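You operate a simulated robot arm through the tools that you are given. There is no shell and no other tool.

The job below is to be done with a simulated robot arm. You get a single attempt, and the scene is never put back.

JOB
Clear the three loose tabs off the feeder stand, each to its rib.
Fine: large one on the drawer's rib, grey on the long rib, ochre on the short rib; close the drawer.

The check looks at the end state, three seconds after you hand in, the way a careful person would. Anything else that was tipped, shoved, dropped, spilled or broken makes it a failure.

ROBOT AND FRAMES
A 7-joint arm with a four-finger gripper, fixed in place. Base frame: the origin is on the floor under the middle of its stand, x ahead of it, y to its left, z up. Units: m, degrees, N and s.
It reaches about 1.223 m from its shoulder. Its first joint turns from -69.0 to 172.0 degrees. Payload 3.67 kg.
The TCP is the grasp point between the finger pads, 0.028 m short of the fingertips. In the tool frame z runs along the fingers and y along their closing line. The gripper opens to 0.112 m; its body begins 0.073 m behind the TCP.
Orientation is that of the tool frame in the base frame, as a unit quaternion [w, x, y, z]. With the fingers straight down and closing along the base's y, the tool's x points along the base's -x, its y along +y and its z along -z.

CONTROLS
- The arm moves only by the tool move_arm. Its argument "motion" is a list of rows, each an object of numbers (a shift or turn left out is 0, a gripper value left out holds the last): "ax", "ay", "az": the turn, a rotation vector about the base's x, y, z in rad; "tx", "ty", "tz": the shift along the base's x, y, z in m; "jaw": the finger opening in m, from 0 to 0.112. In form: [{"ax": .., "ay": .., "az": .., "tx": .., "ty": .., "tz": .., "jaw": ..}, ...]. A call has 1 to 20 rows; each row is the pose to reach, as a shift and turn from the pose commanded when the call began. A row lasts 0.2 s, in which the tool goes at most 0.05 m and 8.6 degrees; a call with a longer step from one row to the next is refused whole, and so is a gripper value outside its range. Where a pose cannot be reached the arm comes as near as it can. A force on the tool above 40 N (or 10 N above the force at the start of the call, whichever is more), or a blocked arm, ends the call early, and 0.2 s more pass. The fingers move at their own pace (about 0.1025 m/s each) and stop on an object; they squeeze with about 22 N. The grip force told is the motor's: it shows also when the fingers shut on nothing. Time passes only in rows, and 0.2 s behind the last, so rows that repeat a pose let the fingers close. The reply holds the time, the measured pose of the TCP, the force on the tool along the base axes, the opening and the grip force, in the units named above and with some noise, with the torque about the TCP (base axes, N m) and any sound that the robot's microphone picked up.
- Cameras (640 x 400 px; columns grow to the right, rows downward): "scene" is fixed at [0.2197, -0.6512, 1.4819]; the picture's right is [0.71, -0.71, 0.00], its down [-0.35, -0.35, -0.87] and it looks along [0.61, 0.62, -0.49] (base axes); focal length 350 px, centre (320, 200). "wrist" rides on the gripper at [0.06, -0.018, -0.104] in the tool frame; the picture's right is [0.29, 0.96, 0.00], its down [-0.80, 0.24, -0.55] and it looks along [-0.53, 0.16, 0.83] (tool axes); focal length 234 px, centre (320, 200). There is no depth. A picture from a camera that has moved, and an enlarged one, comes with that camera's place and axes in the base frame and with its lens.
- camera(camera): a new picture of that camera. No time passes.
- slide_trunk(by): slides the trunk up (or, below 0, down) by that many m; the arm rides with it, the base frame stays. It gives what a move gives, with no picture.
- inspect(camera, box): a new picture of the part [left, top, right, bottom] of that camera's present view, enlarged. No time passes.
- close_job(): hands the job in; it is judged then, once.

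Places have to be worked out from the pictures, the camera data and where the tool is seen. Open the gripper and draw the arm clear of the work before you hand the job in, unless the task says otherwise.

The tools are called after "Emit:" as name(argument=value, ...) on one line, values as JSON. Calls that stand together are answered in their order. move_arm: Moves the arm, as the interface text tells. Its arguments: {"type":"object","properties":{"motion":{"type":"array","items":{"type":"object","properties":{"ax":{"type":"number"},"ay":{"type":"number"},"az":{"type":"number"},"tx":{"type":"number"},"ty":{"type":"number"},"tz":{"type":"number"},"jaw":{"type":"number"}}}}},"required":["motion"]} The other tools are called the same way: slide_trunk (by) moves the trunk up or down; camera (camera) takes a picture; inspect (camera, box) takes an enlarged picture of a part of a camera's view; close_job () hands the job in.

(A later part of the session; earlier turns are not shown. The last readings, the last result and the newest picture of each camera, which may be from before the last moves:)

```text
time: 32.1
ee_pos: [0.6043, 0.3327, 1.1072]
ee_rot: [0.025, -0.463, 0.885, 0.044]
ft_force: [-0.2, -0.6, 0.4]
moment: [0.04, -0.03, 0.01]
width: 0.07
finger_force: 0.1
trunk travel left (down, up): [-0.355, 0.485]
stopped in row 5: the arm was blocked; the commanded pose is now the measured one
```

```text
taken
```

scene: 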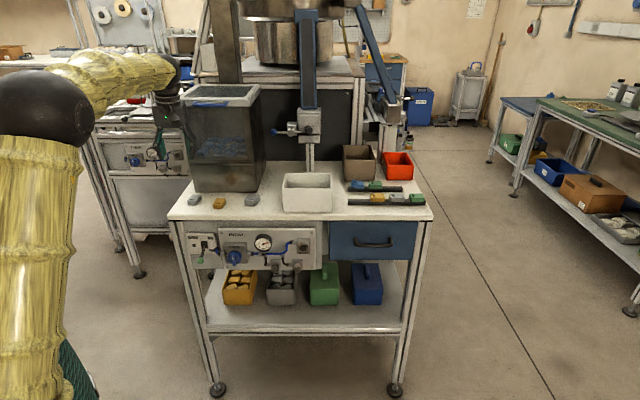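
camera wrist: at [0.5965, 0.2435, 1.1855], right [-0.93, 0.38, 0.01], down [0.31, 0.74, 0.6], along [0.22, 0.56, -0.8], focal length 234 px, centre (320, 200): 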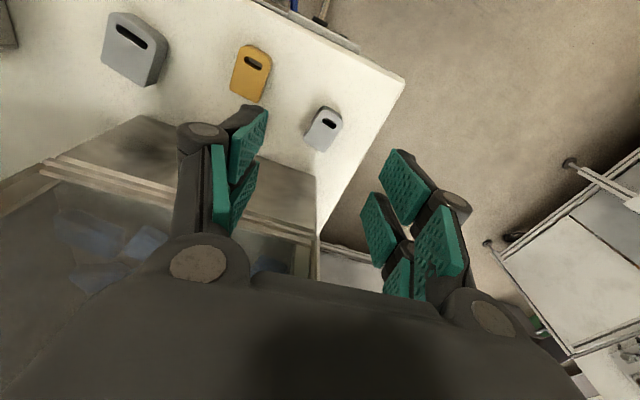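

The error is always one single rotation about a tilted axis at the shoulder, with the elbow staying put. So joint 1 is at its stop, and I must bring the elbow to the right using the redundancy. I back up to where it tracked well and level the tool.

Emit:
move_arm(motion=[{"tx": 0.006, "ty": -0.016, "tz": -0.002, "ax": -0.025}, {"tx": 0.012, "ty": -0.032, "tz": -0.004, "ax": -0.05}, {"tx": 0.018, "ty": -0.05, "tz": -0.006, "ax": -0.075}, {"tx": 0.023, "ty": -0.066, "tz": -0.008, "ax": -0.101}, {"tx": 0.026, "ty": -0.08, "tz": -0.01, "ax": -0.101}, {"tx": 0.028, "ty": -0.095, "tz": -0.01, "ax": -0.101}, {"tx": 0.028, "ty": -0.095, "tz": -0.01, "ax": -0.101}])

Emit:
camera(camera="scene")

```text
time: 33.7
ee_pos: [0.6316, 0.2391, 1.094]
ee_rot: [-0.001, -0.466, 0.885, -0.003]
ft_force: [0.3, -0.6, 0.8]
moment: [-0.02, -0.01, -0.03]
width: 0.0703
finger_force: 0.0
trunk travel left (down, up): [-0.355, 0.485]
```

```text
taken
```

scene: 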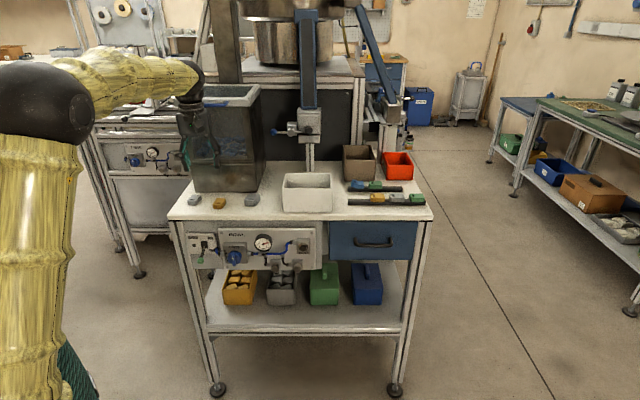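

The tool is level and exact at (0.632, 0.239, 1.094). I now turn the yaw up by about 0.9 rad here, which should carry the elbow to the right.

Emit:
move_arm(motion=[{"az": 0.1}, {"az": 0.2}, {"az": 0.3}, {"az": 0.4}, {"az": 0.5}, {"az": 0.6}, {"az": 0.7}, {"az": 0.8}, {"az": 0.9}, {"az": 0.9}])

Emit:
camera(camera="scene")

```text
time: 35.9
ee_pos: [0.6321, 0.2394, 1.094]
ee_rot: [0.0, 0.804, -0.594, 0.003]
ft_force: [0.1, 0.5, 0.2]
moment: [0.02, 0.0, -0.01]
width: 0.0701
finger_force: 0.0
trunk travel left (down, up): [-0.355, 0.485]
```

```text
taken
```

scene: 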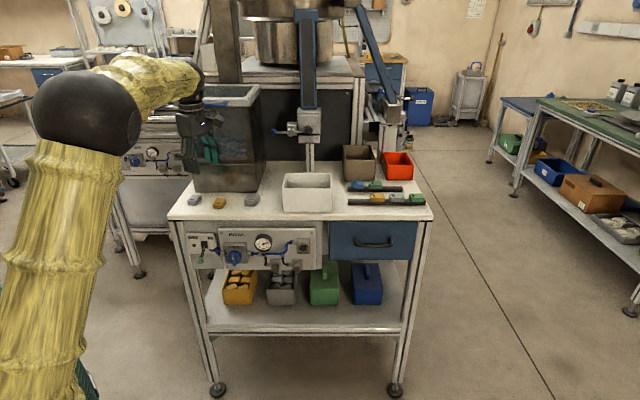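

The elbow moved well to the right. I now extend the arm outward along the table front at this yaw, where turning back should disturb the elbow less.

Emit:
move_arm(motion=[{"tx": 0.014, "ty": -0.014, "tz": 0.002}, {"tx": 0.028, "ty": -0.028, "tz": 0.004}, {"tx": 0.042, "ty": -0.042, "tz": 0.006}, {"tx": 0.056, "ty": -0.056, "tz": 0.008}, {"tx": 0.07, "ty": -0.07, "tz": 0.01}, {"tx": 0.084, "ty": -0.084, "tz": 0.012}, {"tx": 0.098, "ty": -0.098, "tz": 0.014}, {"tx": 0.112, "ty": -0.112, "tz": 0.016}, {"tx": 0.126, "ty": -0.126, "tz": 0.018}, {"tx": 0.14, "ty": -0.14, "tz": 0.02}, {"tx": 0.154, "ty": -0.154, "tz": 0.022}, {"tx": 0.168, "ty": -0.168, "tz": 0.024}, {"tx": 0.182, "ty": -0.182, "tz": 0.026}, {"tx": 0.196, "ty": -0.196, "tz": 0.028}, {"tx": 0.21, "ty": -0.21, "tz": 0.03}, {"tx": 0.21, "ty": -0.21, "tz": 0.03}])

Emit:
camera(camera="scene")

```text
time: 39.3
ee_pos: [0.8415, 0.0314, 1.1245]
ee_rot: [0.0, 0.804, -0.594, 0.004]
ft_force: [-1.3, 0.3, -0.5]
moment: [0.0, -0.01, -0.01]
width: 0.0699
finger_force: 0.1
trunk travel left (down, up): [-0.355, 0.485]
```

```text
taken
```

scene: 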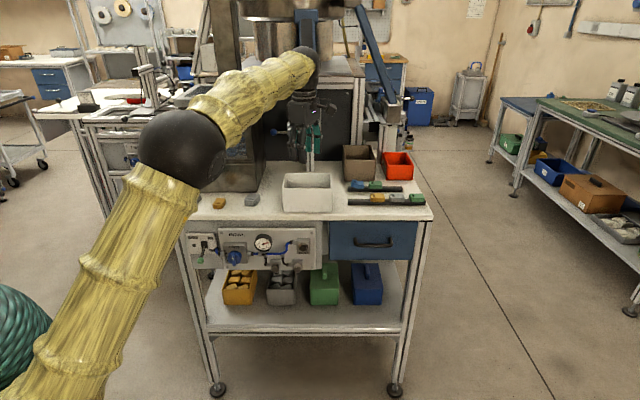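

The arm extended cleanly with the elbow low and to the right. Here I turn the yaw back in steps toward 31°, and check how far the elbow returns.

Emit:
move_arm(motion=[{"az": -0.1}, {"az": -0.2}, {"az": -0.3}, {"az": -0.4}, {"az": -0.5}, {"az": -0.6}, {"az": -0.7}, {"az": -0.8}, {"az": -0.9}, {"az": -1.0}, {"az": -1.1}, {"az": -1.2}, {"az": -1.3}, {"az": -1.3}])

Emit:
camera(camera="scene")

Emit:
camera(camera="wrist")

```text
time: 42.3
ee_pos: [0.8411, 0.0303, 1.1244]
ee_rot: [-0.002, -0.279, 0.96, -0.003]
ft_force: [-0.3, -0.6, 0.7]
moment: [0.03, 0.01, -0.02]
width: 0.0702
finger_force: 0.0
trunk travel left (down, up): [-0.355, 0.485]
```

```text
taken
```

scene: 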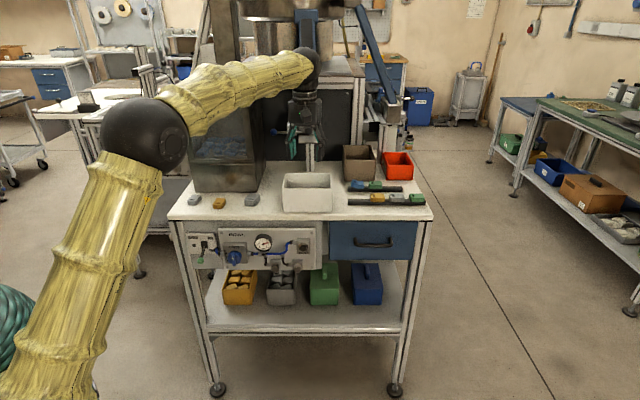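

```text
taken
camera wrist: at [0.8011, -0.0164, 1.2288], right [-0.76, 0.65, 0.0], down [0.54, 0.63, 0.55], along [0.36, 0.41, -0.84], focal length 234 px, centre (320, 200)
```

wrist: 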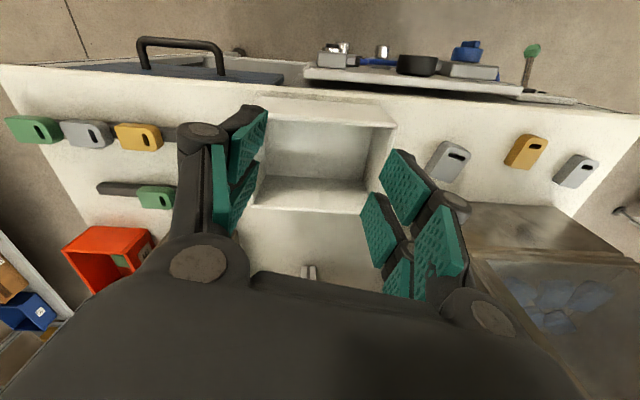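

The elbow came back only part way. I return along the same path to the near position and see whether yaw 32° is now clear of the stop.

Emit:
move_arm(motion=[{"tx": -0.014, "ty": 0.014, "tz": -0.002}, {"tx": -0.028, "ty": 0.028, "tz": -0.004}, {"tx": -0.042, "ty": 0.042, "tz": -0.006}, {"tx": -0.056, "ty": 0.056, "tz": -0.008}, {"tx": -0.07, "ty": 0.07, "tz": -0.01}, {"tx": -0.084, "ty": 0.084, "tz": -0.012}, {"tx": -0.098, "ty": 0.098, "tz": -0.014}, {"tx": -0.112, "ty": 0.112, "tz": -0.016}, {"tx": -0.126, "ty": 0.126, "tz": -0.018}, {"tx": -0.14, "ty": 0.14, "tz": -0.02}, {"tx": -0.154, "ty": 0.154, "tz": -0.022}, {"tx": -0.168, "ty": 0.168, "tz": -0.024}, {"tx": -0.182, "ty": 0.182, "tz": -0.026}, {"tx": -0.196, "ty": 0.196, "tz": -0.028}, {"tx": -0.21, "ty": 0.21, "tz": -0.03}, {"tx": -0.21, "ty": 0.21, "tz": -0.03}])

Emit:
camera(camera="scene")

```text
time: 45.7
ee_pos: [0.6401, 0.2333, 1.0892]
ee_rot: [-0.009, -0.277, 0.961, 0.009]
ft_force: [-0.2, 0.7, -0.1]
moment: [-0.01, 0.03, -0.01]
width: 0.07
finger_force: 0.1
trunk travel left (down, up): [-0.355, 0.485]
```

```text
taken
```

scene: 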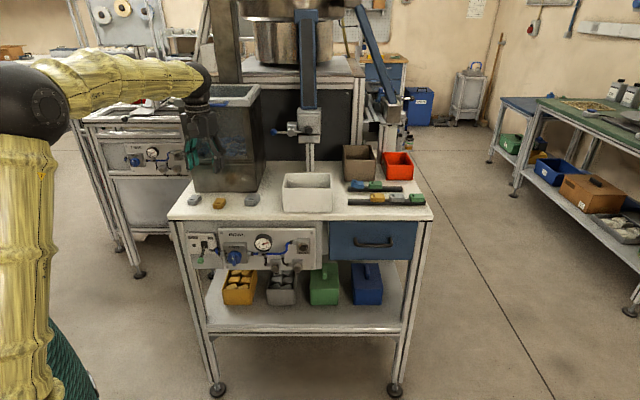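

At yaw 32° it still stops about a centimetre short here, so the elbow posture depends on the pose rather than on history. The earlier data suggest a lower trunk eases joint 1, so I back off a little to the front, raise the TCP, and lower the trunk further.

Emit:
move_arm(motion=[{"tx": 0.005, "ty": -0.012, "tz": 0.02}, {"tx": 0.01, "ty": -0.024, "tz": 0.04}, {"tx": 0.015, "ty": -0.036, "tz": 0.06, "ax": -0.006, "ay": -0.011}, {"tx": 0.02, "ty": -0.048, "tz": 0.08, "ax": -0.012, "ay": -0.022}, {"tx": 0.02, "ty": -0.06, "tz": 0.1, "ax": -0.012, "ay": -0.022}, {"tx": 0.02, "ty": -0.06, "tz": 0.12, "ax": -0.012, "ay": -0.022}, {"tx": 0.02, "ty": -0.06, "tz": 0.14, "ax": -0.012, "ay": -0.022}, {"tx": 0.02, "ty": -0.06, "tz": 0.16, "ax": -0.012, "ay": -0.022}, {"tx": 0.02, "ty": -0.06, "tz": 0.16, "ax": -0.012, "ay": -0.022}])

Emit:
slide_trunk(by=-0.2)

Emit:
camera(camera="scene")

```text
time: 47.7
ee_pos: [0.6515, 0.1799, 1.2523]
ee_rot: [0.007, -0.28, 0.96, -0.012]
ft_force: [-0.1, 0.0, 0.2]
moment: [-0.01, 0.01, 0.02]
width: 0.0701
finger_force: 0.1
trunk travel left (down, up): [-0.355, 0.485]
```

```text
time: 49.8
ee_pos: [0.6514, 0.18, 1.0542]
ee_rot: [0.007, -0.28, 0.96, -0.013]
ft_force: [-0.6, 0.0, -0.1]
moment: [0.0, 0.0, -0.03]
width: 0.0701
finger_force: 0.0
trunk travel left (down, up): [-0.155, 0.685]
```

```text
taken
```

scene: 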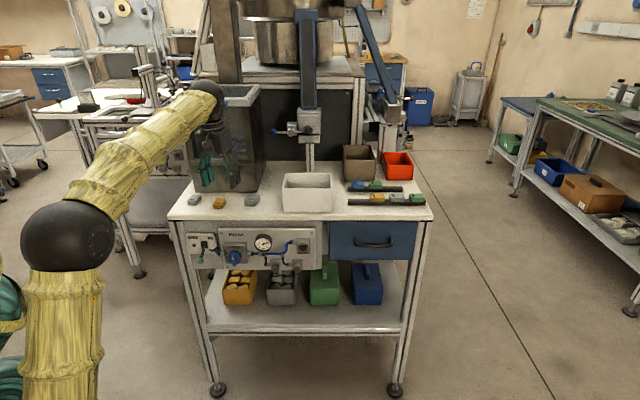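

The trunk is now 0.47 m below its start and the arm reaches upward comfortably. I remove the small lean I over-corrected and go toward the ochre tab with yaw about 40°.

Emit:
move_arm(motion=[{"tx": -0.002, "ty": 0.008, "ax": 0.012, "ay": 0.022}, {"tx": -0.004, "ty": 0.016, "ax": 0.012, "ay": 0.022}, {"tx": -0.006, "ty": 0.024, "ax": 0.012, "ay": 0.022}, {"tx": -0.008, "ty": 0.034, "ax": 0.012, "ay": 0.022}, {"tx": -0.009, "ty": 0.044, "ax": 0.012, "ay": 0.022}, {"tx": -0.009, "ty": 0.044, "ax": 0.012, "ay": 0.022}])

Emit:
camera(camera="wrist")

```text
time: 51.2
ee_pos: [0.6434, 0.2221, 1.0536]
ee_rot: [-0.001, -0.28, 0.96, -0.003]
ft_force: [0.5, 0.6, -0.1]
moment: [0.0, -0.01, 0.01]
width: 0.07
finger_force: 0.1
trunk travel left (down, up): [-0.155, 0.685]
```

```text
taken
camera wrist: at [0.6027, 0.1768, 1.1588], right [-0.76, 0.65, 0.0], down [0.54, 0.63, 0.55], along [0.36, 0.41, -0.83], focal length 234 px, centre (320, 200)
```

wrist: 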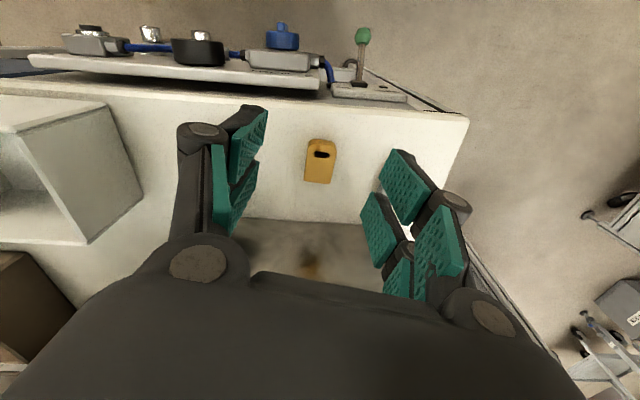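

Tracking is exact here now, and the ochre tab is nicely between the fingers in view. I probe further left toward the grey tab at the same yaw.

Emit:
move_arm(motion=[{"tx": -0.004, "ty": 0.014}, {"tx": -0.008, "ty": 0.028}, {"tx": -0.012, "ty": 0.042}, {"tx": -0.016, "ty": 0.056}, {"tx": -0.02, "ty": 0.07}, {"tx": -0.02, "ty": 0.07}])

Emit:
camera(camera="wrist")

Emit:
camera(camera="scene")

```text
time: 52.8
ee_pos: [0.6333, 0.2395, 1.1077]
ee_rot: [0.018, -0.263, 0.964, 0.04]
ft_force: [0.1, -0.5, -0.1]
moment: [0.03, 0.01, -0.03]
width: 0.0698
finger_force: 0.1
trunk travel left (down, up): [-0.155, 0.685]
stopped in row 6: the arm was blocked; the commanded pose is now the measured one
```

```text
taken
camera wrist: at [0.5891, 0.1858, 1.208], right [-0.74, 0.68, 0.05], down [0.56, 0.56, 0.61], along [0.39, 0.48, -0.79], focal length 234 px, centre (320, 200)
```

wrist: 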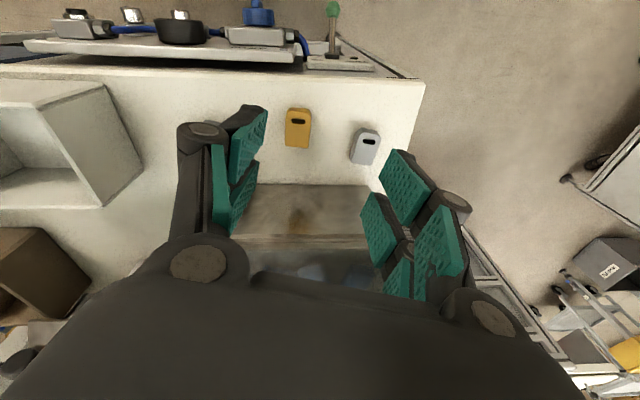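

```text
taken
```

scene: 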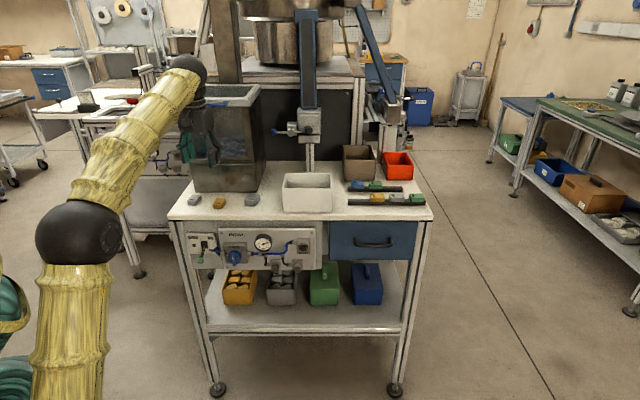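

Blocked again, and this time with a larger error, so I look at the shoulder region, which is now visible at the lower left, to understand the arm's build.

Emit:
inspect(camera="scene", box=[0, 200, 200, 325])

Emit:
inspect(camera="scene", box=[0, 275, 200, 400])

Emit:
inspect(camera="scene", box=[60, 40, 260, 165])

```text
3.20 times, centred on (100, 262) of scene
camera zoom: at [0.2197, -0.6512, 1.4819], right [0.71, -0.71, 0.0], down [-0.35, -0.35, -0.87], along [0.61, 0.62, -0.49], focal length 1121 px, centre (1024, 0)
```

zoom: 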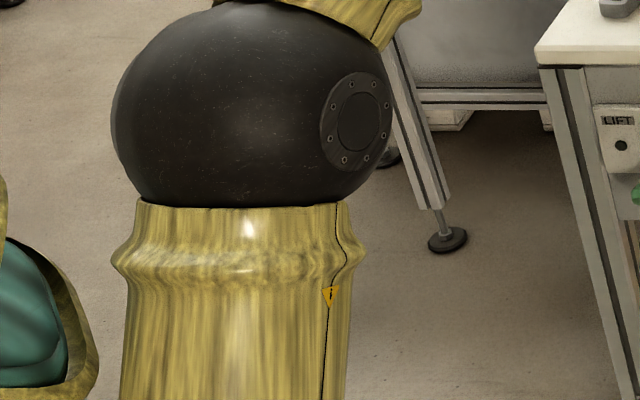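

```text
3.20 times, centred on (100, 338) of scene
camera zoom: at [0.2197, -0.6512, 1.4819], right [0.71, -0.71, 0.0], down [-0.35, -0.35, -0.87], along [0.61, 0.62, -0.49], focal length 1121 px, centre (1024, -240)
```

zoom: 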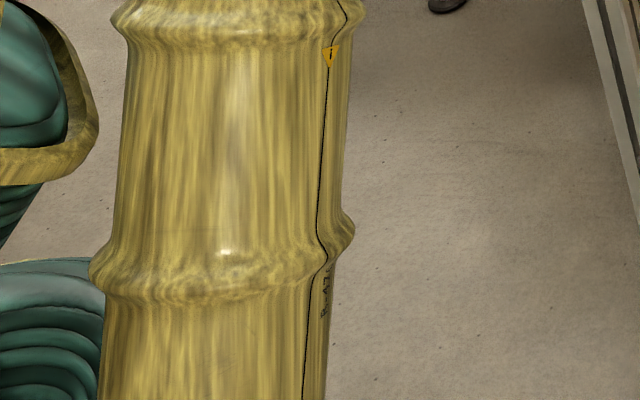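

```text
3.20 times, centred on (160, 102) of scene
camera zoom: at [0.2197, -0.6512, 1.4819], right [0.71, -0.71, 0.0], down [-0.35, -0.35, -0.87], along [0.61, 0.62, -0.49], focal length 1121 px, centre (832, 512)
```

zoom: 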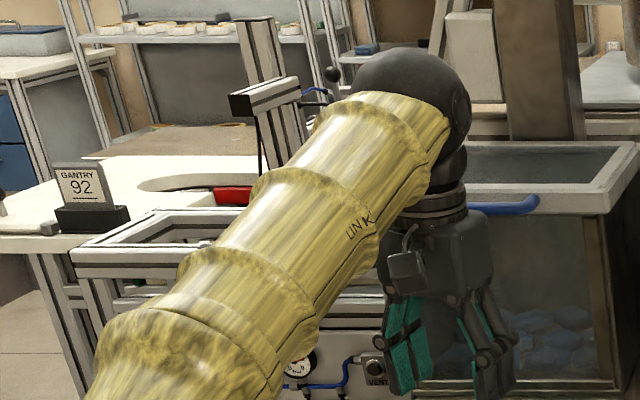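

I judge the shoulder to be near (0.13, -0.2), with a shoulder limit that stops the elbow crossing left. The ochre and large tabs should be reachable across their width, and the grey one needs another way. I return to a safe spot in front of the ochre tab with yaw 40°.

Emit:
move_arm(motion=[{"tx": 0.001, "ty": -0.012, "tz": -0.012, "ax": -0.017, "ay": 0.003, "az": 0.03}, {"tx": 0.002, "ty": -0.024, "tz": -0.024, "ax": -0.034, "ay": 0.007, "az": 0.07}, {"tx": 0.002, "ty": -0.034, "tz": -0.034, "ax": -0.051, "ay": 0.01, "az": 0.11}, {"tx": 0.002, "ty": -0.038, "tz": -0.042, "ax": -0.068, "ay": 0.014, "az": 0.15}, {"tx": 0.002, "ty": -0.038, "tz": -0.047, "ax": -0.068, "ay": 0.014, "az": 0.176}, {"tx": 0.002, "ty": -0.038, "tz": -0.047, "ax": -0.068, "ay": 0.014, "az": 0.176}])

Emit:
camera(camera="wrist")

Emit:
inspect(camera="wrist", box=[200, 80, 456, 240])

```text
time: 54.2
ee_pos: [0.6342, 0.2045, 1.0592]
ee_rot: [-0.002, -0.349, 0.937, 0.008]
ft_force: [0.6, -0.4, -0.6]
moment: [-0.03, -0.02, 0.02]
width: 0.0699
finger_force: 0.1
trunk travel left (down, up): [-0.155, 0.685]
```

```text
taken
camera wrist: at [0.6018, 0.1515, 1.1636], right [-0.84, 0.54, 0.01], down [0.45, 0.69, 0.56], along [0.29, 0.48, -0.83], focal length 234 px, centre (320, 200)
```

wrist: 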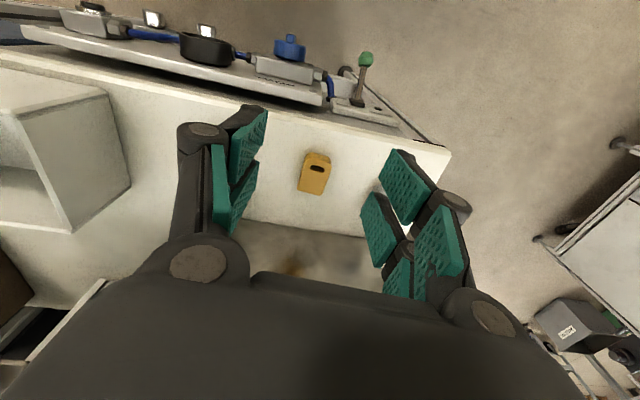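

```text
2.50 times, centred on (328, 160) of wrist
camera zoom: at [0.6018, 0.1515, 1.1636], right [-0.84, 0.54, 0.01], down [0.45, 0.69, 0.56], along [0.29, 0.48, -0.83], focal length 585 px, centre (300, 300)
```

zoom: 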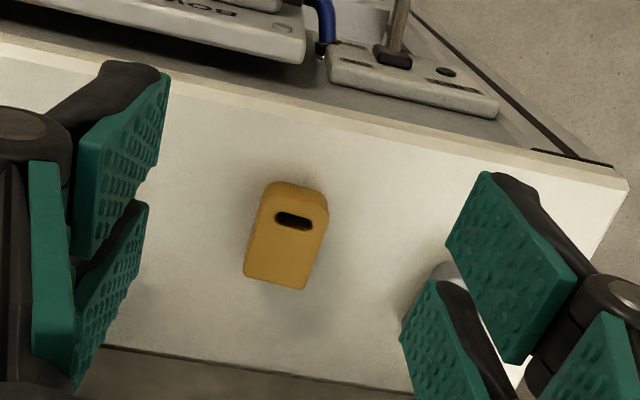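

The ochre tab sits at about (0.670, 0.256) with its long axis at roughly 43°. I level the slight lean, turn to 43° and move over it, still well above at z of about 1.0.

Emit:
move_arm(motion=[{"tx": 0.006, "ty": 0.01, "tz": -0.008, "ax": -0.007, "ay": -0.005, "az": 0.01}, {"tx": 0.012, "ty": 0.02, "tz": -0.018, "ax": -0.0136, "ay": -0.0094, "az": 0.02}, {"tx": 0.018, "ty": 0.03, "tz": -0.03, "ax": -0.0136, "ay": -0.0094, "az": 0.035}, {"tx": 0.025, "ty": 0.04, "tz": -0.042, "ax": -0.0136, "ay": -0.0094, "az": 0.035}, {"tx": 0.031, "ty": 0.05, "tz": -0.054, "ax": -0.0136, "ay": -0.0094, "az": 0.035}, {"tx": 0.031, "ty": 0.05, "tz": -0.06, "ax": -0.0136, "ay": -0.0094, "az": 0.035, "jaw": 0.064}, {"tx": 0.031, "ty": 0.05, "tz": -0.06, "ax": -0.0136, "ay": -0.0094, "az": 0.035}])

Emit:
camera(camera="wrist")

Emit:
inspect(camera="scene", box=[160, 80, 320, 230])

```text
time: 55.8
ee_pos: [0.6675, 0.2423, 1.0188]
ee_rot: [0.012, -0.36, 0.933, 0.01]
ft_force: [0.6, -0.3, -0.1]
moment: [-0.03, 0.03, -0.04]
width: 0.0637
finger_force: 0.1
trunk travel left (down, up): [-0.155, 0.685]
```

```text
taken
camera wrist: at [0.6333, 0.1853, 1.122], right [-0.86, 0.52, 0.0], down [0.42, 0.7, 0.58], along [0.3, 0.5, -0.82], focal length 234 px, centre (320, 200)
```

wrist: 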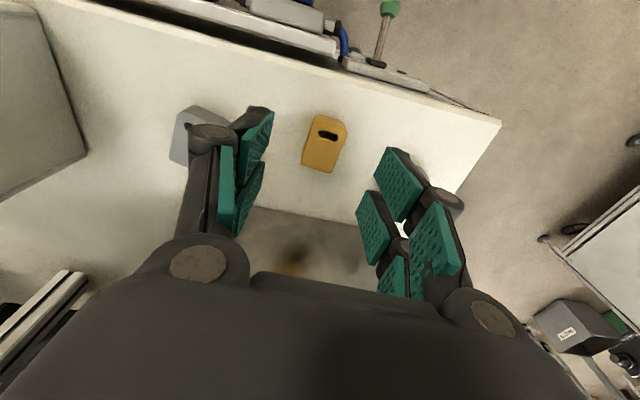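

```text
2.67 times, centred on (240, 155) of scene
camera zoom: at [0.2197, -0.6512, 1.4819], right [0.71, -0.71, 0.0], down [-0.35, -0.35, -0.87], along [0.61, 0.62, -0.49], focal length 934 px, centre (533, 320)
```

zoom: 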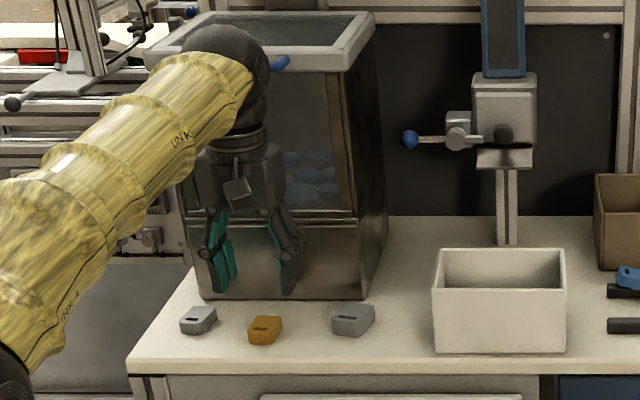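

The arm again sits about 2 cm high and leaning slightly. I take the full scene view to see where the elbow is now, since the forearm line looks different.

Emit:
camera(camera="scene")

```text
taken
```

scene: 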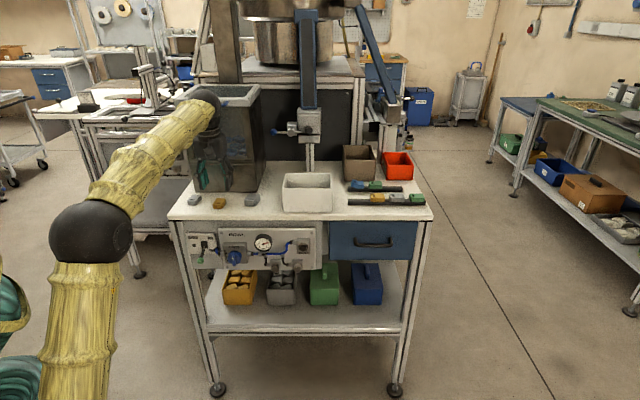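

The elbow sits on its stop. A slight lean of the tool toward +y shifts the wrist right and should free joint 1, as the earlier leaning poses showed. I add a 0.12 rad lean here and check that the TCP settles on its target (0.666, 0.2515, 1.001).

Emit:
move_arm(motion=[{"ax": 0.03}, {"ax": 0.06}, {"ax": 0.09}, {"ax": 0.12}, {"ax": 0.12}, {"ax": 0.12}])

Emit:
camera(camera="wrist")

Emit:
camera(camera="scene")

```text
time: 57.2
ee_pos: [0.6658, 0.2545, 0.9988]
ee_rot: [0.023, -0.363, 0.93, 0.055]
ft_force: [0.6, -0.1, 0.5]
moment: [0.0, -0.01, 0.02]
width: 0.0638
finger_force: 0.1
trunk travel left (down, up): [-0.155, 0.685]
```

```text
taken
camera wrist: at [0.6345, 0.1888, 1.0958], right [-0.86, 0.5, 0.06], down [0.42, 0.65, 0.64], along [0.28, 0.57, -0.77], focal length 234 px, centre (320, 200)
```

wrist: 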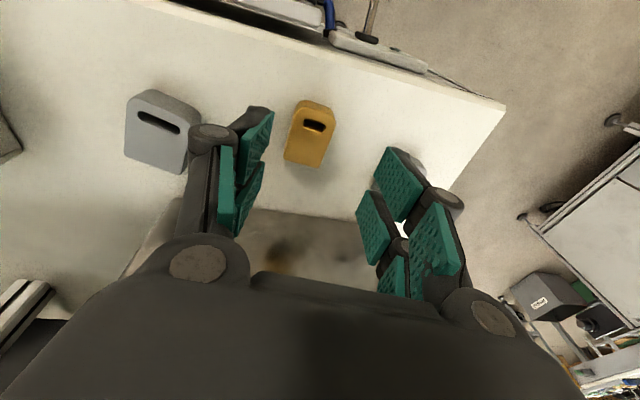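

```text
taken
```

scene: 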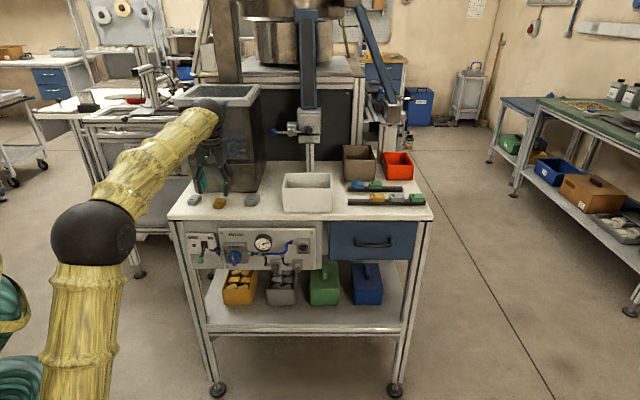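

The lean frees the arm and the TCP is on target. I enlarge the wrist view to place the ochre tab relative to the fingers.

Emit:
inspect(camera="wrist", box=[200, 70, 456, 230])

Emit:
inspect(camera="scene", box=[176, 150, 272, 210])

```text
2.50 times, centred on (328, 150) of wrist
camera zoom: at [0.6345, 0.1888, 1.0958], right [-0.86, 0.5, 0.06], down [0.42, 0.65, 0.64], along [0.28, 0.57, -0.77], focal length 585 px, centre (300, 325)
```

zoom: 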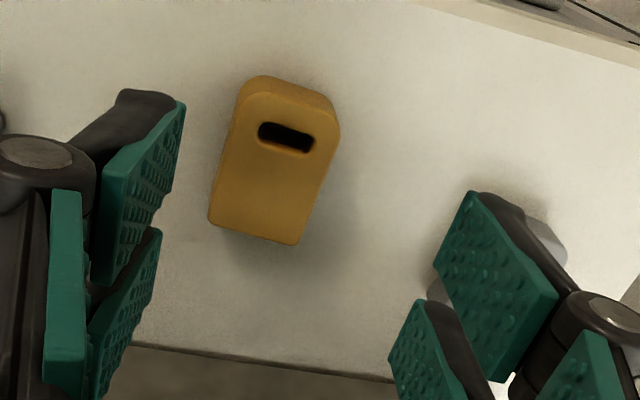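

```text
6.67 times, centred on (224, 180) of scene
camera zoom: at [0.2197, -0.6512, 1.4819], right [0.71, -0.71, 0.0], down [-0.35, -0.35, -0.87], along [0.61, 0.62, -0.49], focal length 2335 px, centre (960, 333)
```

zoom: 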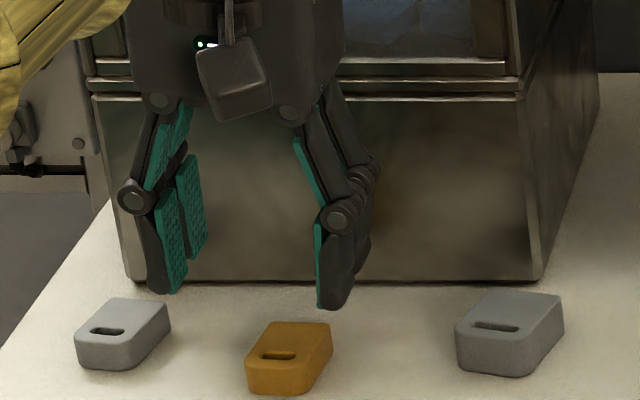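

The tab is laterally centred within about 1 mm, with its long axis near 40.5°. A lean along the tab's length, with the body tipped toward the front, would keep both finger pairs at equal height and give room to the tank. I swap the sideways lean for that and check tracking while lowering a little.

Emit:
move_arm(motion=[{"ax": -0.003, "ay": -0.035, "az": -0.01}, {"ax": -0.006, "ay": -0.07, "az": -0.02}, {"ax": -0.01, "ay": -0.105, "az": -0.03}, {"ax": -0.01, "ay": -0.13, "az": -0.04}, {"ax": -0.01, "ay": -0.13, "az": -0.04, "tz": -0.01}, {"ax": -0.01, "ay": -0.13, "az": -0.04, "tz": -0.02}, {"ax": -0.01, "ay": -0.13, "az": -0.04, "tz": -0.02}])

Emit:
inspect(camera="wrist", box=[200, 70, 456, 230])

```text
time: 58.8
ee_pos: [0.6646, 0.2538, 0.9789]
ee_rot: [0.081, -0.348, 0.934, 0.028]
ft_force: [0.4, 0.1, -0.3]
moment: [0.01, 0.0, -0.02]
width: 0.0638
finger_force: 0.0
trunk travel left (down, up): [-0.155, 0.685]
```

```text
2.50 times, centred on (328, 150) of wrist
camera zoom: at [0.6188, 0.1912, 1.0717], right [-0.84, 0.54, -0.05], down [0.36, 0.64, 0.68], along [0.4, 0.55, -0.73], focal length 585 px, centre (300, 325)
```

zoom: 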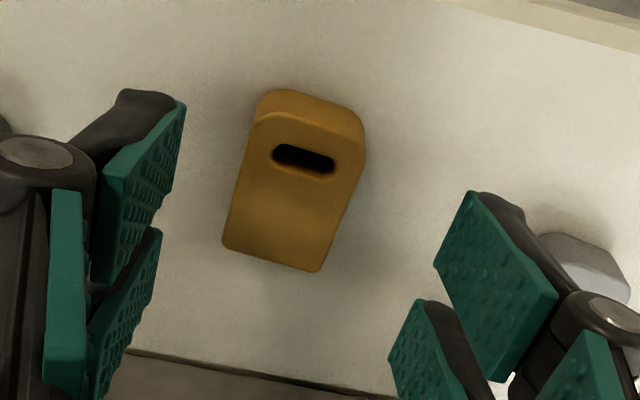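

The TCP tracks well with this lean and the closing axis is horizontal. I descend another 3 cm with the fingers at 0.06 and watch the force.

Emit:
move_arm(motion=[{"tz": -0.008, "jaw": 0.06}, {"tz": -0.016}, {"tz": -0.024}, {"tz": -0.03}, {"tz": -0.03}])

Emit:
camera(camera="wrist")

Emit:
inspect(camera="scene", box=[176, 150, 272, 210])

```text
time: 60.0
ee_pos: [0.6639, 0.2555, 0.9487]
ee_rot: [0.082, -0.349, 0.933, 0.027]
ft_force: [0.9, -0.3, 3.2]
moment: [0.06, 0.11, -0.05]
width: 0.0604
finger_force: 0.0
trunk travel left (down, up): [-0.155, 0.685]
```

```text
taken
camera wrist: at [0.6177, 0.192, 1.0424], right [-0.84, 0.54, -0.06], down [0.36, 0.64, 0.68], along [0.4, 0.55, -0.73], focal length 234 px, centre (320, 200)
```

wrist: 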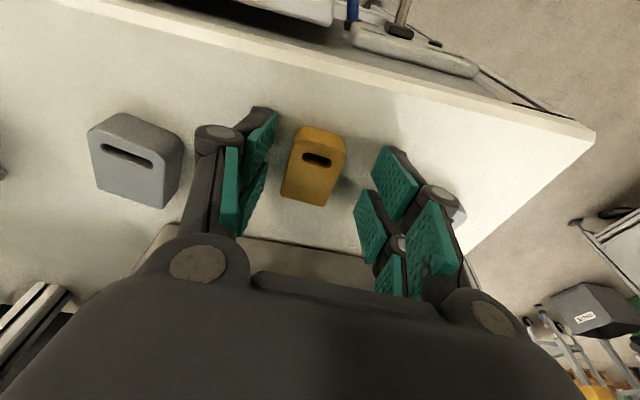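

```text
6.67 times, centred on (224, 180) of scene
camera zoom: at [0.2197, -0.6512, 1.4819], right [0.71, -0.71, 0.0], down [-0.35, -0.35, -0.87], along [0.61, 0.62, -0.49], focal length 2335 px, centre (960, 333)
```

zoom: 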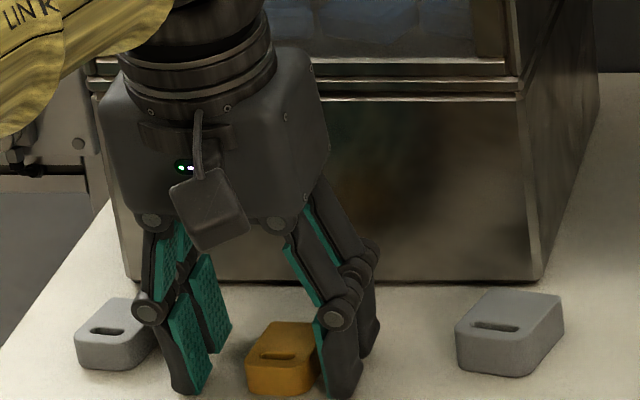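

A light 3 N touch shows that the front fingertips have reached the table, so the table top is near z=0.915. The tab is centred between the pads, so I close on it.

Emit:
move_arm(motion=[{"tz": 0.001, "jaw": 0.045}, {"tz": 0.001, "jaw": 0.035}, {"tz": 0.001, "jaw": 0.0}, {"tz": 0.001, "jaw": 0.0}, {"tz": 0.001, "jaw": 0.0}, {"tz": 0.001, "jaw": 0.0}])

Emit:
camera(camera="wrist")

```text
time: 61.4
ee_pos: [0.6625, 0.2558, 0.9517]
ee_rot: [0.084, -0.349, 0.933, 0.026]
ft_force: [-4.7, 10.2, 22.4]
moment: [0.34, 0.67, -0.23]
width: 0.029
finger_force: 22.4
trunk travel left (down, up): [-0.155, 0.685]
```

```text
taken
camera wrist: at [0.6167, 0.1927, 1.0441], right [-0.84, 0.54, -0.06], down [0.36, 0.64, 0.68], along [0.4, 0.55, -0.73], focal length 234 px, centre (320, 200)
```

wrist: 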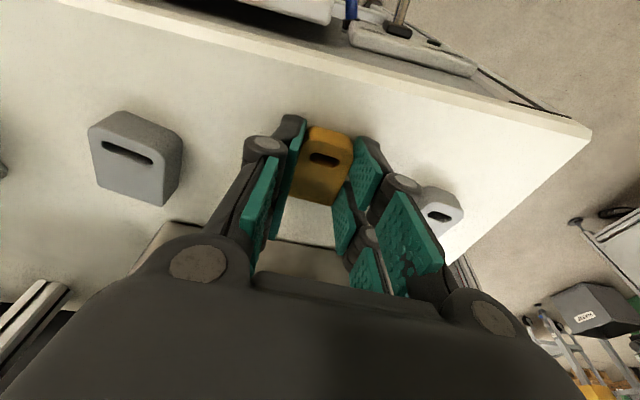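

The tab is gripped at 29 mm width with 22 N; the upward force is the fingertips pressing the table as they closed. I lift straight up slowly and check the grip.

Emit:
move_arm(motion=[{"tz": 0.008}, {"tz": 0.016}, {"tz": 0.026}, {"tz": 0.04}, {"tz": 0.056}, {"tz": 0.07}, {"tz": 0.07}])

Emit:
inspect(camera="wrist", box=[220, 80, 420, 205])

Emit:
inspect(camera="scene", box=[176, 130, 288, 200])

```text
time: 63.0
ee_pos: [0.6661, 0.2567, 1.0192]
ee_rot: [0.082, -0.348, 0.934, 0.027]
ft_force: [-0.3, -0.4, -0.5]
moment: [-0.02, 0.02, 0.04]
width: 0.0289
finger_force: 22.1
trunk travel left (down, up): [-0.155, 0.685]
```

```text
3.20 times, centred on (320, 142) of wrist
camera zoom: at [0.6192, 0.1934, 1.1119], right [-0.84, 0.54, -0.06], down [0.36, 0.64, 0.68], along [0.4, 0.55, -0.73], focal length 749 px, centre (320, 384)
```

zoom: 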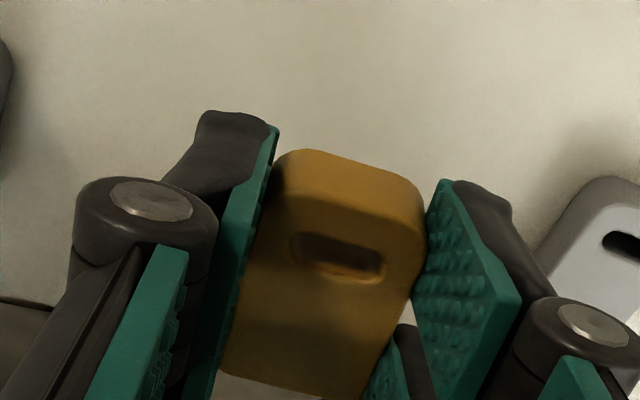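

```text
5.71 times, centred on (232, 165) of scene
camera zoom: at [0.2197, -0.6512, 1.4819], right [0.71, -0.71, 0.0], down [-0.35, -0.35, -0.87], along [0.61, 0.62, -0.49], focal length 2002 px, centre (823, 400)
```

zoom: 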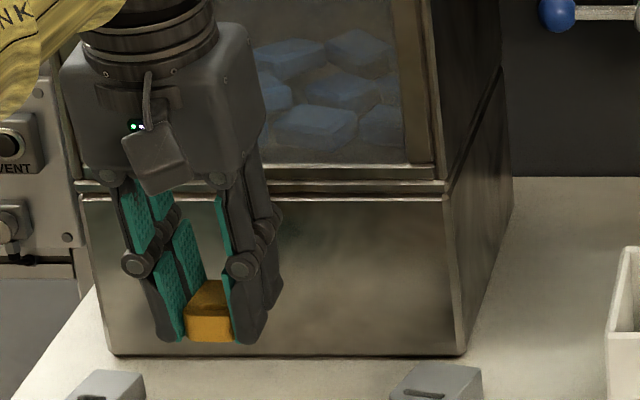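

The ochre tab is firmly held and level. Before placing it I want to know its underside, so I enlarge the held tab in the scene view.

Emit:
inspect(camera="scene", box=[196, 174, 228, 194])

Emit:
inspect(camera="scene", box=[366, 186, 430, 226])

```text
16.00 times, centred on (212, 184) of scene
camera zoom: at [0.2197, -0.6512, 1.4819], right [0.71, -0.71, 0.0], down [-0.35, -0.35, -0.87], along [0.61, 0.62, -0.49], focal length 5604 px, centre (2048, 456)
```

zoom: 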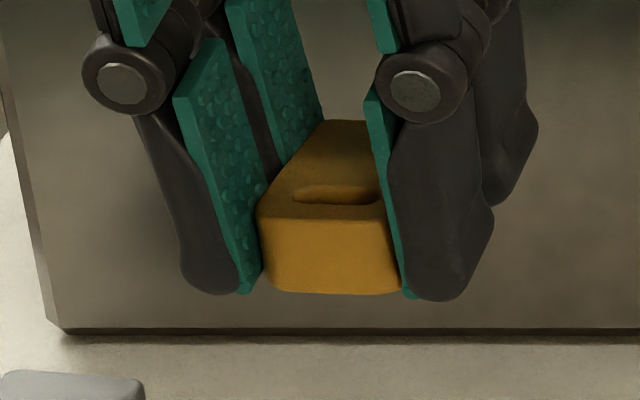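

```text
10.00 times, centred on (398, 206) of scene
camera zoom: at [0.2197, -0.6512, 1.4819], right [0.71, -0.71, 0.0], down [-0.35, -0.35, -0.87], along [0.61, 0.62, -0.49], focal length 3503 px, centre (-460, 140)
```

zoom: 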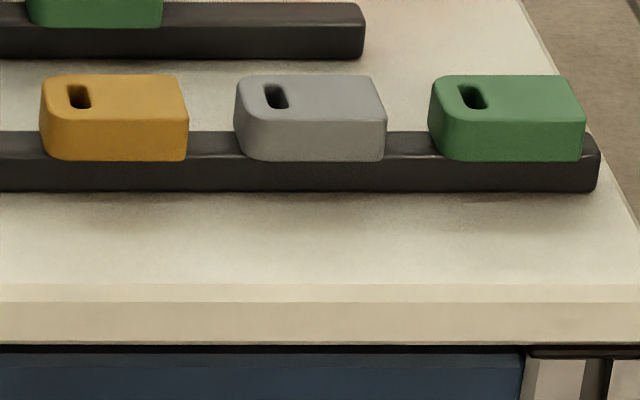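

The face is solid and the seated tabs simply rest on top of the rib, overhanging it about 7 mm each side, with the rib top near z=0.929. So I only need to set the tab centred on the rib. I draw back from the tank, up and to the right, slowly turning.

Emit:
move_arm(motion=[{"tx": -0.006, "ty": -0.012, "tz": 0.01, "az": -0.03}, {"tx": -0.006, "ty": -0.026, "tz": 0.02, "az": -0.07}, {"tx": -0.002, "ty": -0.042, "tz": 0.03, "az": -0.11}, {"tx": 0.004, "ty": -0.058, "tz": 0.04, "az": -0.15}, {"tx": 0.01, "ty": -0.074, "tz": 0.05, "az": -0.19}, {"tx": 0.018, "ty": -0.09, "tz": 0.06, "az": -0.23}, {"tx": 0.026, "ty": -0.106, "tz": 0.07, "az": -0.27}, {"tx": 0.034, "ty": -0.122, "tz": 0.08, "az": -0.31}, {"tx": 0.042, "ty": -0.138, "tz": 0.09, "az": -0.35}, {"tx": 0.05, "ty": -0.154, "tz": 0.1, "az": -0.39}, {"tx": 0.05, "ty": -0.154, "tz": 0.1, "az": -0.39}])

Emit:
slide_trunk(by=0.25)

Emit:
camera(camera="scene")

```text
time: 65.4
ee_pos: [0.7145, 0.1005, 1.1206]
ee_rot: [0.086, -0.161, 0.983, 0.011]
ft_force: [-0.3, -0.2, 0.6]
moment: [0.02, -0.05, -0.02]
width: 0.0286
finger_force: 22.2
trunk travel left (down, up): [-0.155, 0.685]
```

```text
time: 68.0
ee_pos: [0.7155, 0.1021, 1.3698]
ee_rot: [0.086, -0.16, 0.983, 0.01]
ft_force: [0.6, -0.2, -0.1]
moment: [0.01, 0.0, -0.02]
width: 0.0286
finger_force: 21.7
trunk travel left (down, up): [-0.405, 0.435]
```

```text
taken
```

scene: 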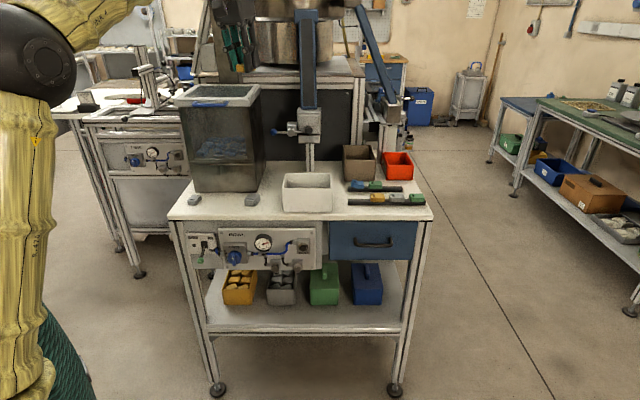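

All calm; the tab is still held. I now swing out toward the ribs in small steps while turning to -45° yaw.

Emit:
move_arm(motion=[{"tx": 0.016, "ty": -0.006, "tz": -0.009, "az": -0.0555}, {"tx": 0.032, "ty": -0.012, "tz": -0.018, "az": -0.111}, {"tx": 0.048, "ty": -0.018, "tz": -0.027, "az": -0.1665}, {"tx": 0.064, "ty": -0.024, "tz": -0.036, "az": -0.222}, {"tx": 0.08, "ty": -0.03, "tz": -0.045, "az": -0.2775}, {"tx": 0.096, "ty": -0.036, "tz": -0.054, "az": -0.333}, {"tx": 0.112, "ty": -0.042, "tz": -0.063, "az": -0.3885}, {"tx": 0.128, "ty": -0.048, "tz": -0.072, "az": -0.444}, {"tx": 0.144, "ty": -0.054, "tz": -0.081, "az": -0.4995}, {"tx": 0.16, "ty": -0.06, "tz": -0.09, "az": -0.555}, {"tx": 0.176, "ty": -0.066, "tz": -0.099, "az": -0.6105}, {"tx": 0.192, "ty": -0.072, "tz": -0.108, "az": -0.666}, {"tx": 0.208, "ty": -0.078, "tz": -0.117, "az": -0.7215}, {"tx": 0.224, "ty": -0.084, "tz": -0.126, "az": -0.777}, {"tx": 0.24, "ty": -0.09, "tz": -0.135, "az": -0.8325}, {"tx": 0.256, "ty": -0.096, "tz": -0.144, "az": -0.888}, {"tx": 0.272, "ty": -0.102, "tz": -0.153, "az": -0.9435}, {"tx": 0.288, "ty": -0.108, "tz": -0.162, "az": -0.999}, {"tx": 0.304, "ty": -0.114, "tz": -0.17, "az": -1.0545}, {"tx": 0.304, "ty": -0.114, "tz": -0.17, "az": -1.0545}])

Emit:
camera(camera="scene")

Emit:
camera(camera="wrist")

```text
time: 72.2
ee_pos: [0.9665, -0.0208, 1.1796]
ee_rot: [0.076, 0.358, 0.93, -0.033]
ft_force: [-0.5, -1.1, -0.2]
moment: [0.13, 0.0, 0.03]
width: 0.0287
finger_force: 22.2
out of reach, approached as far as the arm can: row 14, 15, 16, 17, 18, 19, 20
trunk travel left (down, up): [-0.405, 0.435]
```

```text
taken
```

scene: 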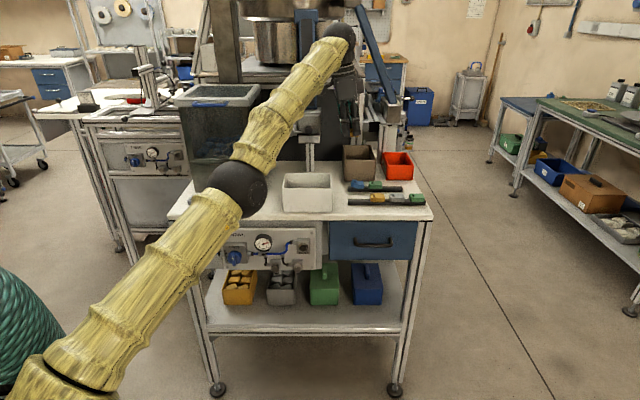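

```text
taken
camera wrist: at [0.8974, 0.0175, 1.2726], right [0.43, 0.9, -0.06], down [0.68, -0.28, 0.68], along [0.59, -0.33, -0.73], focal length 234 px, centre (320, 200)
```

wrist: 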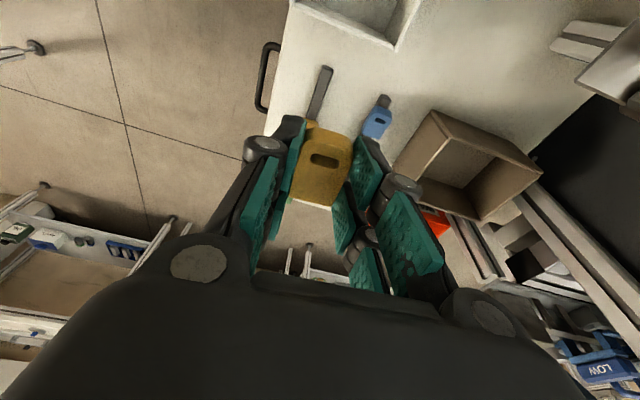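

The arm is fully stretched here, so the far end of the short rib is beyond reach with a near-vertical hand; it will need a hand leaning outward. I draw back slightly, then raise the trunk so the shoulder is level with the wrist.

Emit:
move_arm(motion=[{"tx": -0.02, "tz": 0.0}, {"tx": -0.04, "tz": -0.01}, {"tx": -0.06, "tz": -0.02}, {"tx": -0.08, "tz": -0.03}, {"tx": -0.1, "tz": -0.04}, {"tx": -0.1, "tz": -0.06}, {"tx": -0.1, "tz": -0.06}])

Emit:
slide_trunk(by=0.2)

Emit:
camera(camera="wrist")

Emit:
camera(camera="scene")

```text
time: 73.8
ee_pos: [0.9628, 0.0034, 1.174]
ee_rot: [0.079, 0.356, 0.931, -0.033]
ft_force: [-0.5, 0.3, -0.3]
moment: [-0.03, 0.03, 0.0]
width: 0.0291
finger_force: 22.1
out of reach, approached as far as the arm can: row 1, 2, 3, 4, 5, 6, 7
trunk travel left (down, up): [-0.405, 0.435]
```

```text
time: 76.0
ee_pos: [0.9639, 0.0038, 1.3725]
ee_rot: [0.078, 0.356, 0.93, -0.034]
ft_force: [-0.6, 0.2, 0.5]
moment: [-0.01, -0.02, -0.01]
width: 0.029
finger_force: 21.9
trunk travel left (down, up): [-0.605, 0.235]
```

```text
taken
camera wrist: at [0.895, 0.0428, 1.4662], right [0.43, 0.9, -0.06], down [0.68, -0.28, 0.68], along [0.6, -0.33, -0.73], focal length 234 px, centre (320, 200)
```

wrist: 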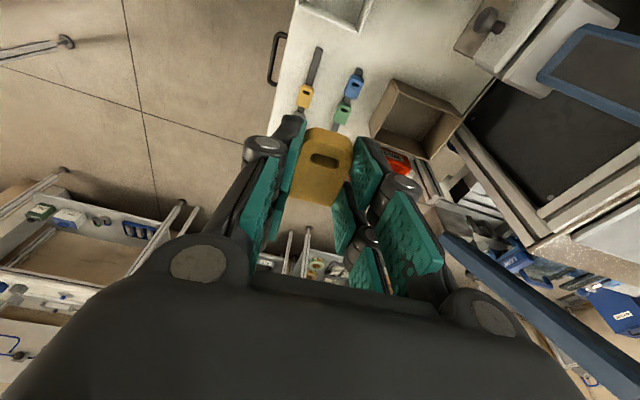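

```text
taken
```

scene: 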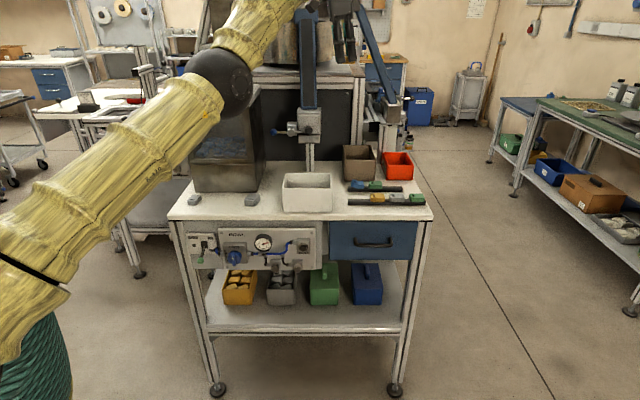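

The trunk is near its starting height now. I lower the hand straight down toward the table between the white bin and the ribs, staying well above.

Emit:
move_arm(motion=[{"tz": -0.02}, {"tz": -0.04}, {"tz": -0.06}, {"tz": -0.08}, {"tz": -0.1}, {"tz": -0.12}, {"tz": -0.14}, {"tz": -0.16}, {"tz": -0.18}, {"tz": -0.2}, {"tz": -0.22}, {"tz": -0.24}, {"tz": -0.26}, {"tz": -0.28}, {"tz": -0.28}])

Emit:
camera(camera="wrist")

Emit:
inspect(camera="scene", box=[270, 90, 446, 200])

```text
time: 79.2
ee_pos: [1.0417, 0.0286, 1.1133]
ee_rot: [0.078, 0.356, 0.931, -0.035]
ft_force: [-0.4, 0.4, 0.4]
moment: [0.04, -0.01, -0.02]
width: 0.0288
finger_force: 22.3
out of reach, approached as far as the arm can: row 1, 2, 3, 4, 5, 6, 7, 8, 9, 10, 11, 12, 13, 14, 15
trunk travel left (down, up): [-0.605, 0.235]
```

```text
taken
camera wrist: at [0.9744, 0.0671, 1.206], right [0.43, 0.9, -0.06], down [0.68, -0.28, 0.68], along [0.6, -0.33, -0.73], focal length 234 px, centre (320, 200)
```

wrist: 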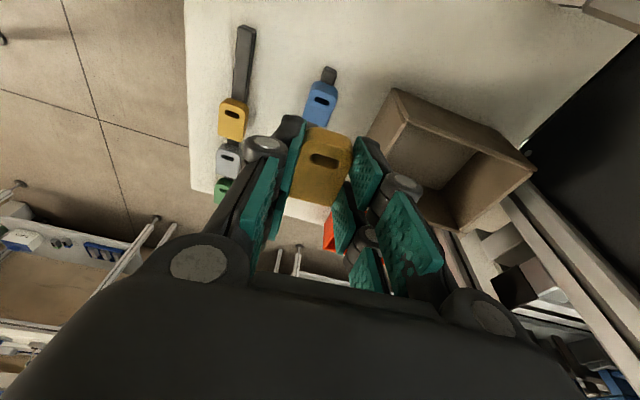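

```text
3.64 times, centred on (358, 145) of scene
camera zoom: at [0.2197, -0.6512, 1.4819], right [0.71, -0.71, 0.0], down [-0.35, -0.35, -0.87], along [0.61, 0.62, -0.49], focal length 1274 px, centre (182, 400)
```

zoom: 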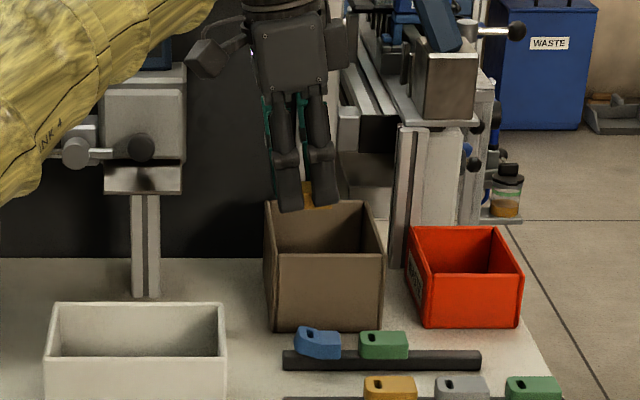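

The arm is stretched straight and follows the edge of its reach instead of folding. I command a pose further in and higher to get the elbow bending again, and watch whether the out-of-reach note clears.

Emit:
move_arm(motion=[{"tx": -0.02, "ty": 0.01, "tz": 0.02}, {"tx": -0.04, "ty": 0.02, "tz": 0.04}, {"tx": -0.06, "ty": 0.03, "tz": 0.06}, {"tx": -0.08, "ty": 0.04, "tz": 0.08}, {"tx": -0.1, "ty": 0.05, "tz": 0.1}, {"tx": -0.12, "ty": 0.06, "tz": 0.12}, {"tx": -0.12, "ty": 0.06, "tz": 0.12}])

Emit:
camera(camera="scene")

```text
time: 80.8
ee_pos: [0.9801, 0.1058, 1.2498]
ee_rot: [0.077, 0.356, 0.931, -0.035]
ft_force: [0.3, 0.2, 0.0]
moment: [-0.03, 0.02, -0.02]
width: 0.0286
finger_force: 22.0
out of reach, approached as far as the arm can: row 1, 2, 3, 4, 5, 6, 7
trunk travel left (down, up): [-0.605, 0.235]
```

```text
taken
```

scene: 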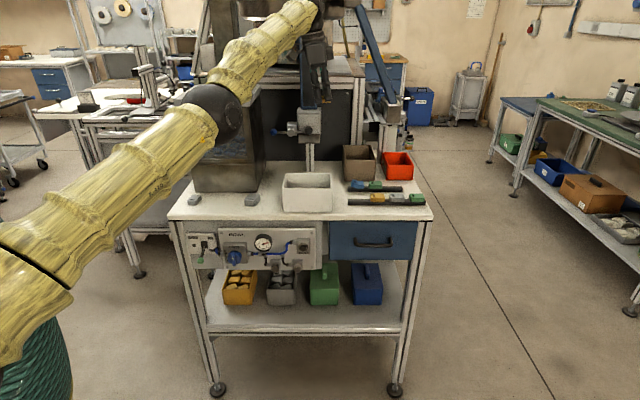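

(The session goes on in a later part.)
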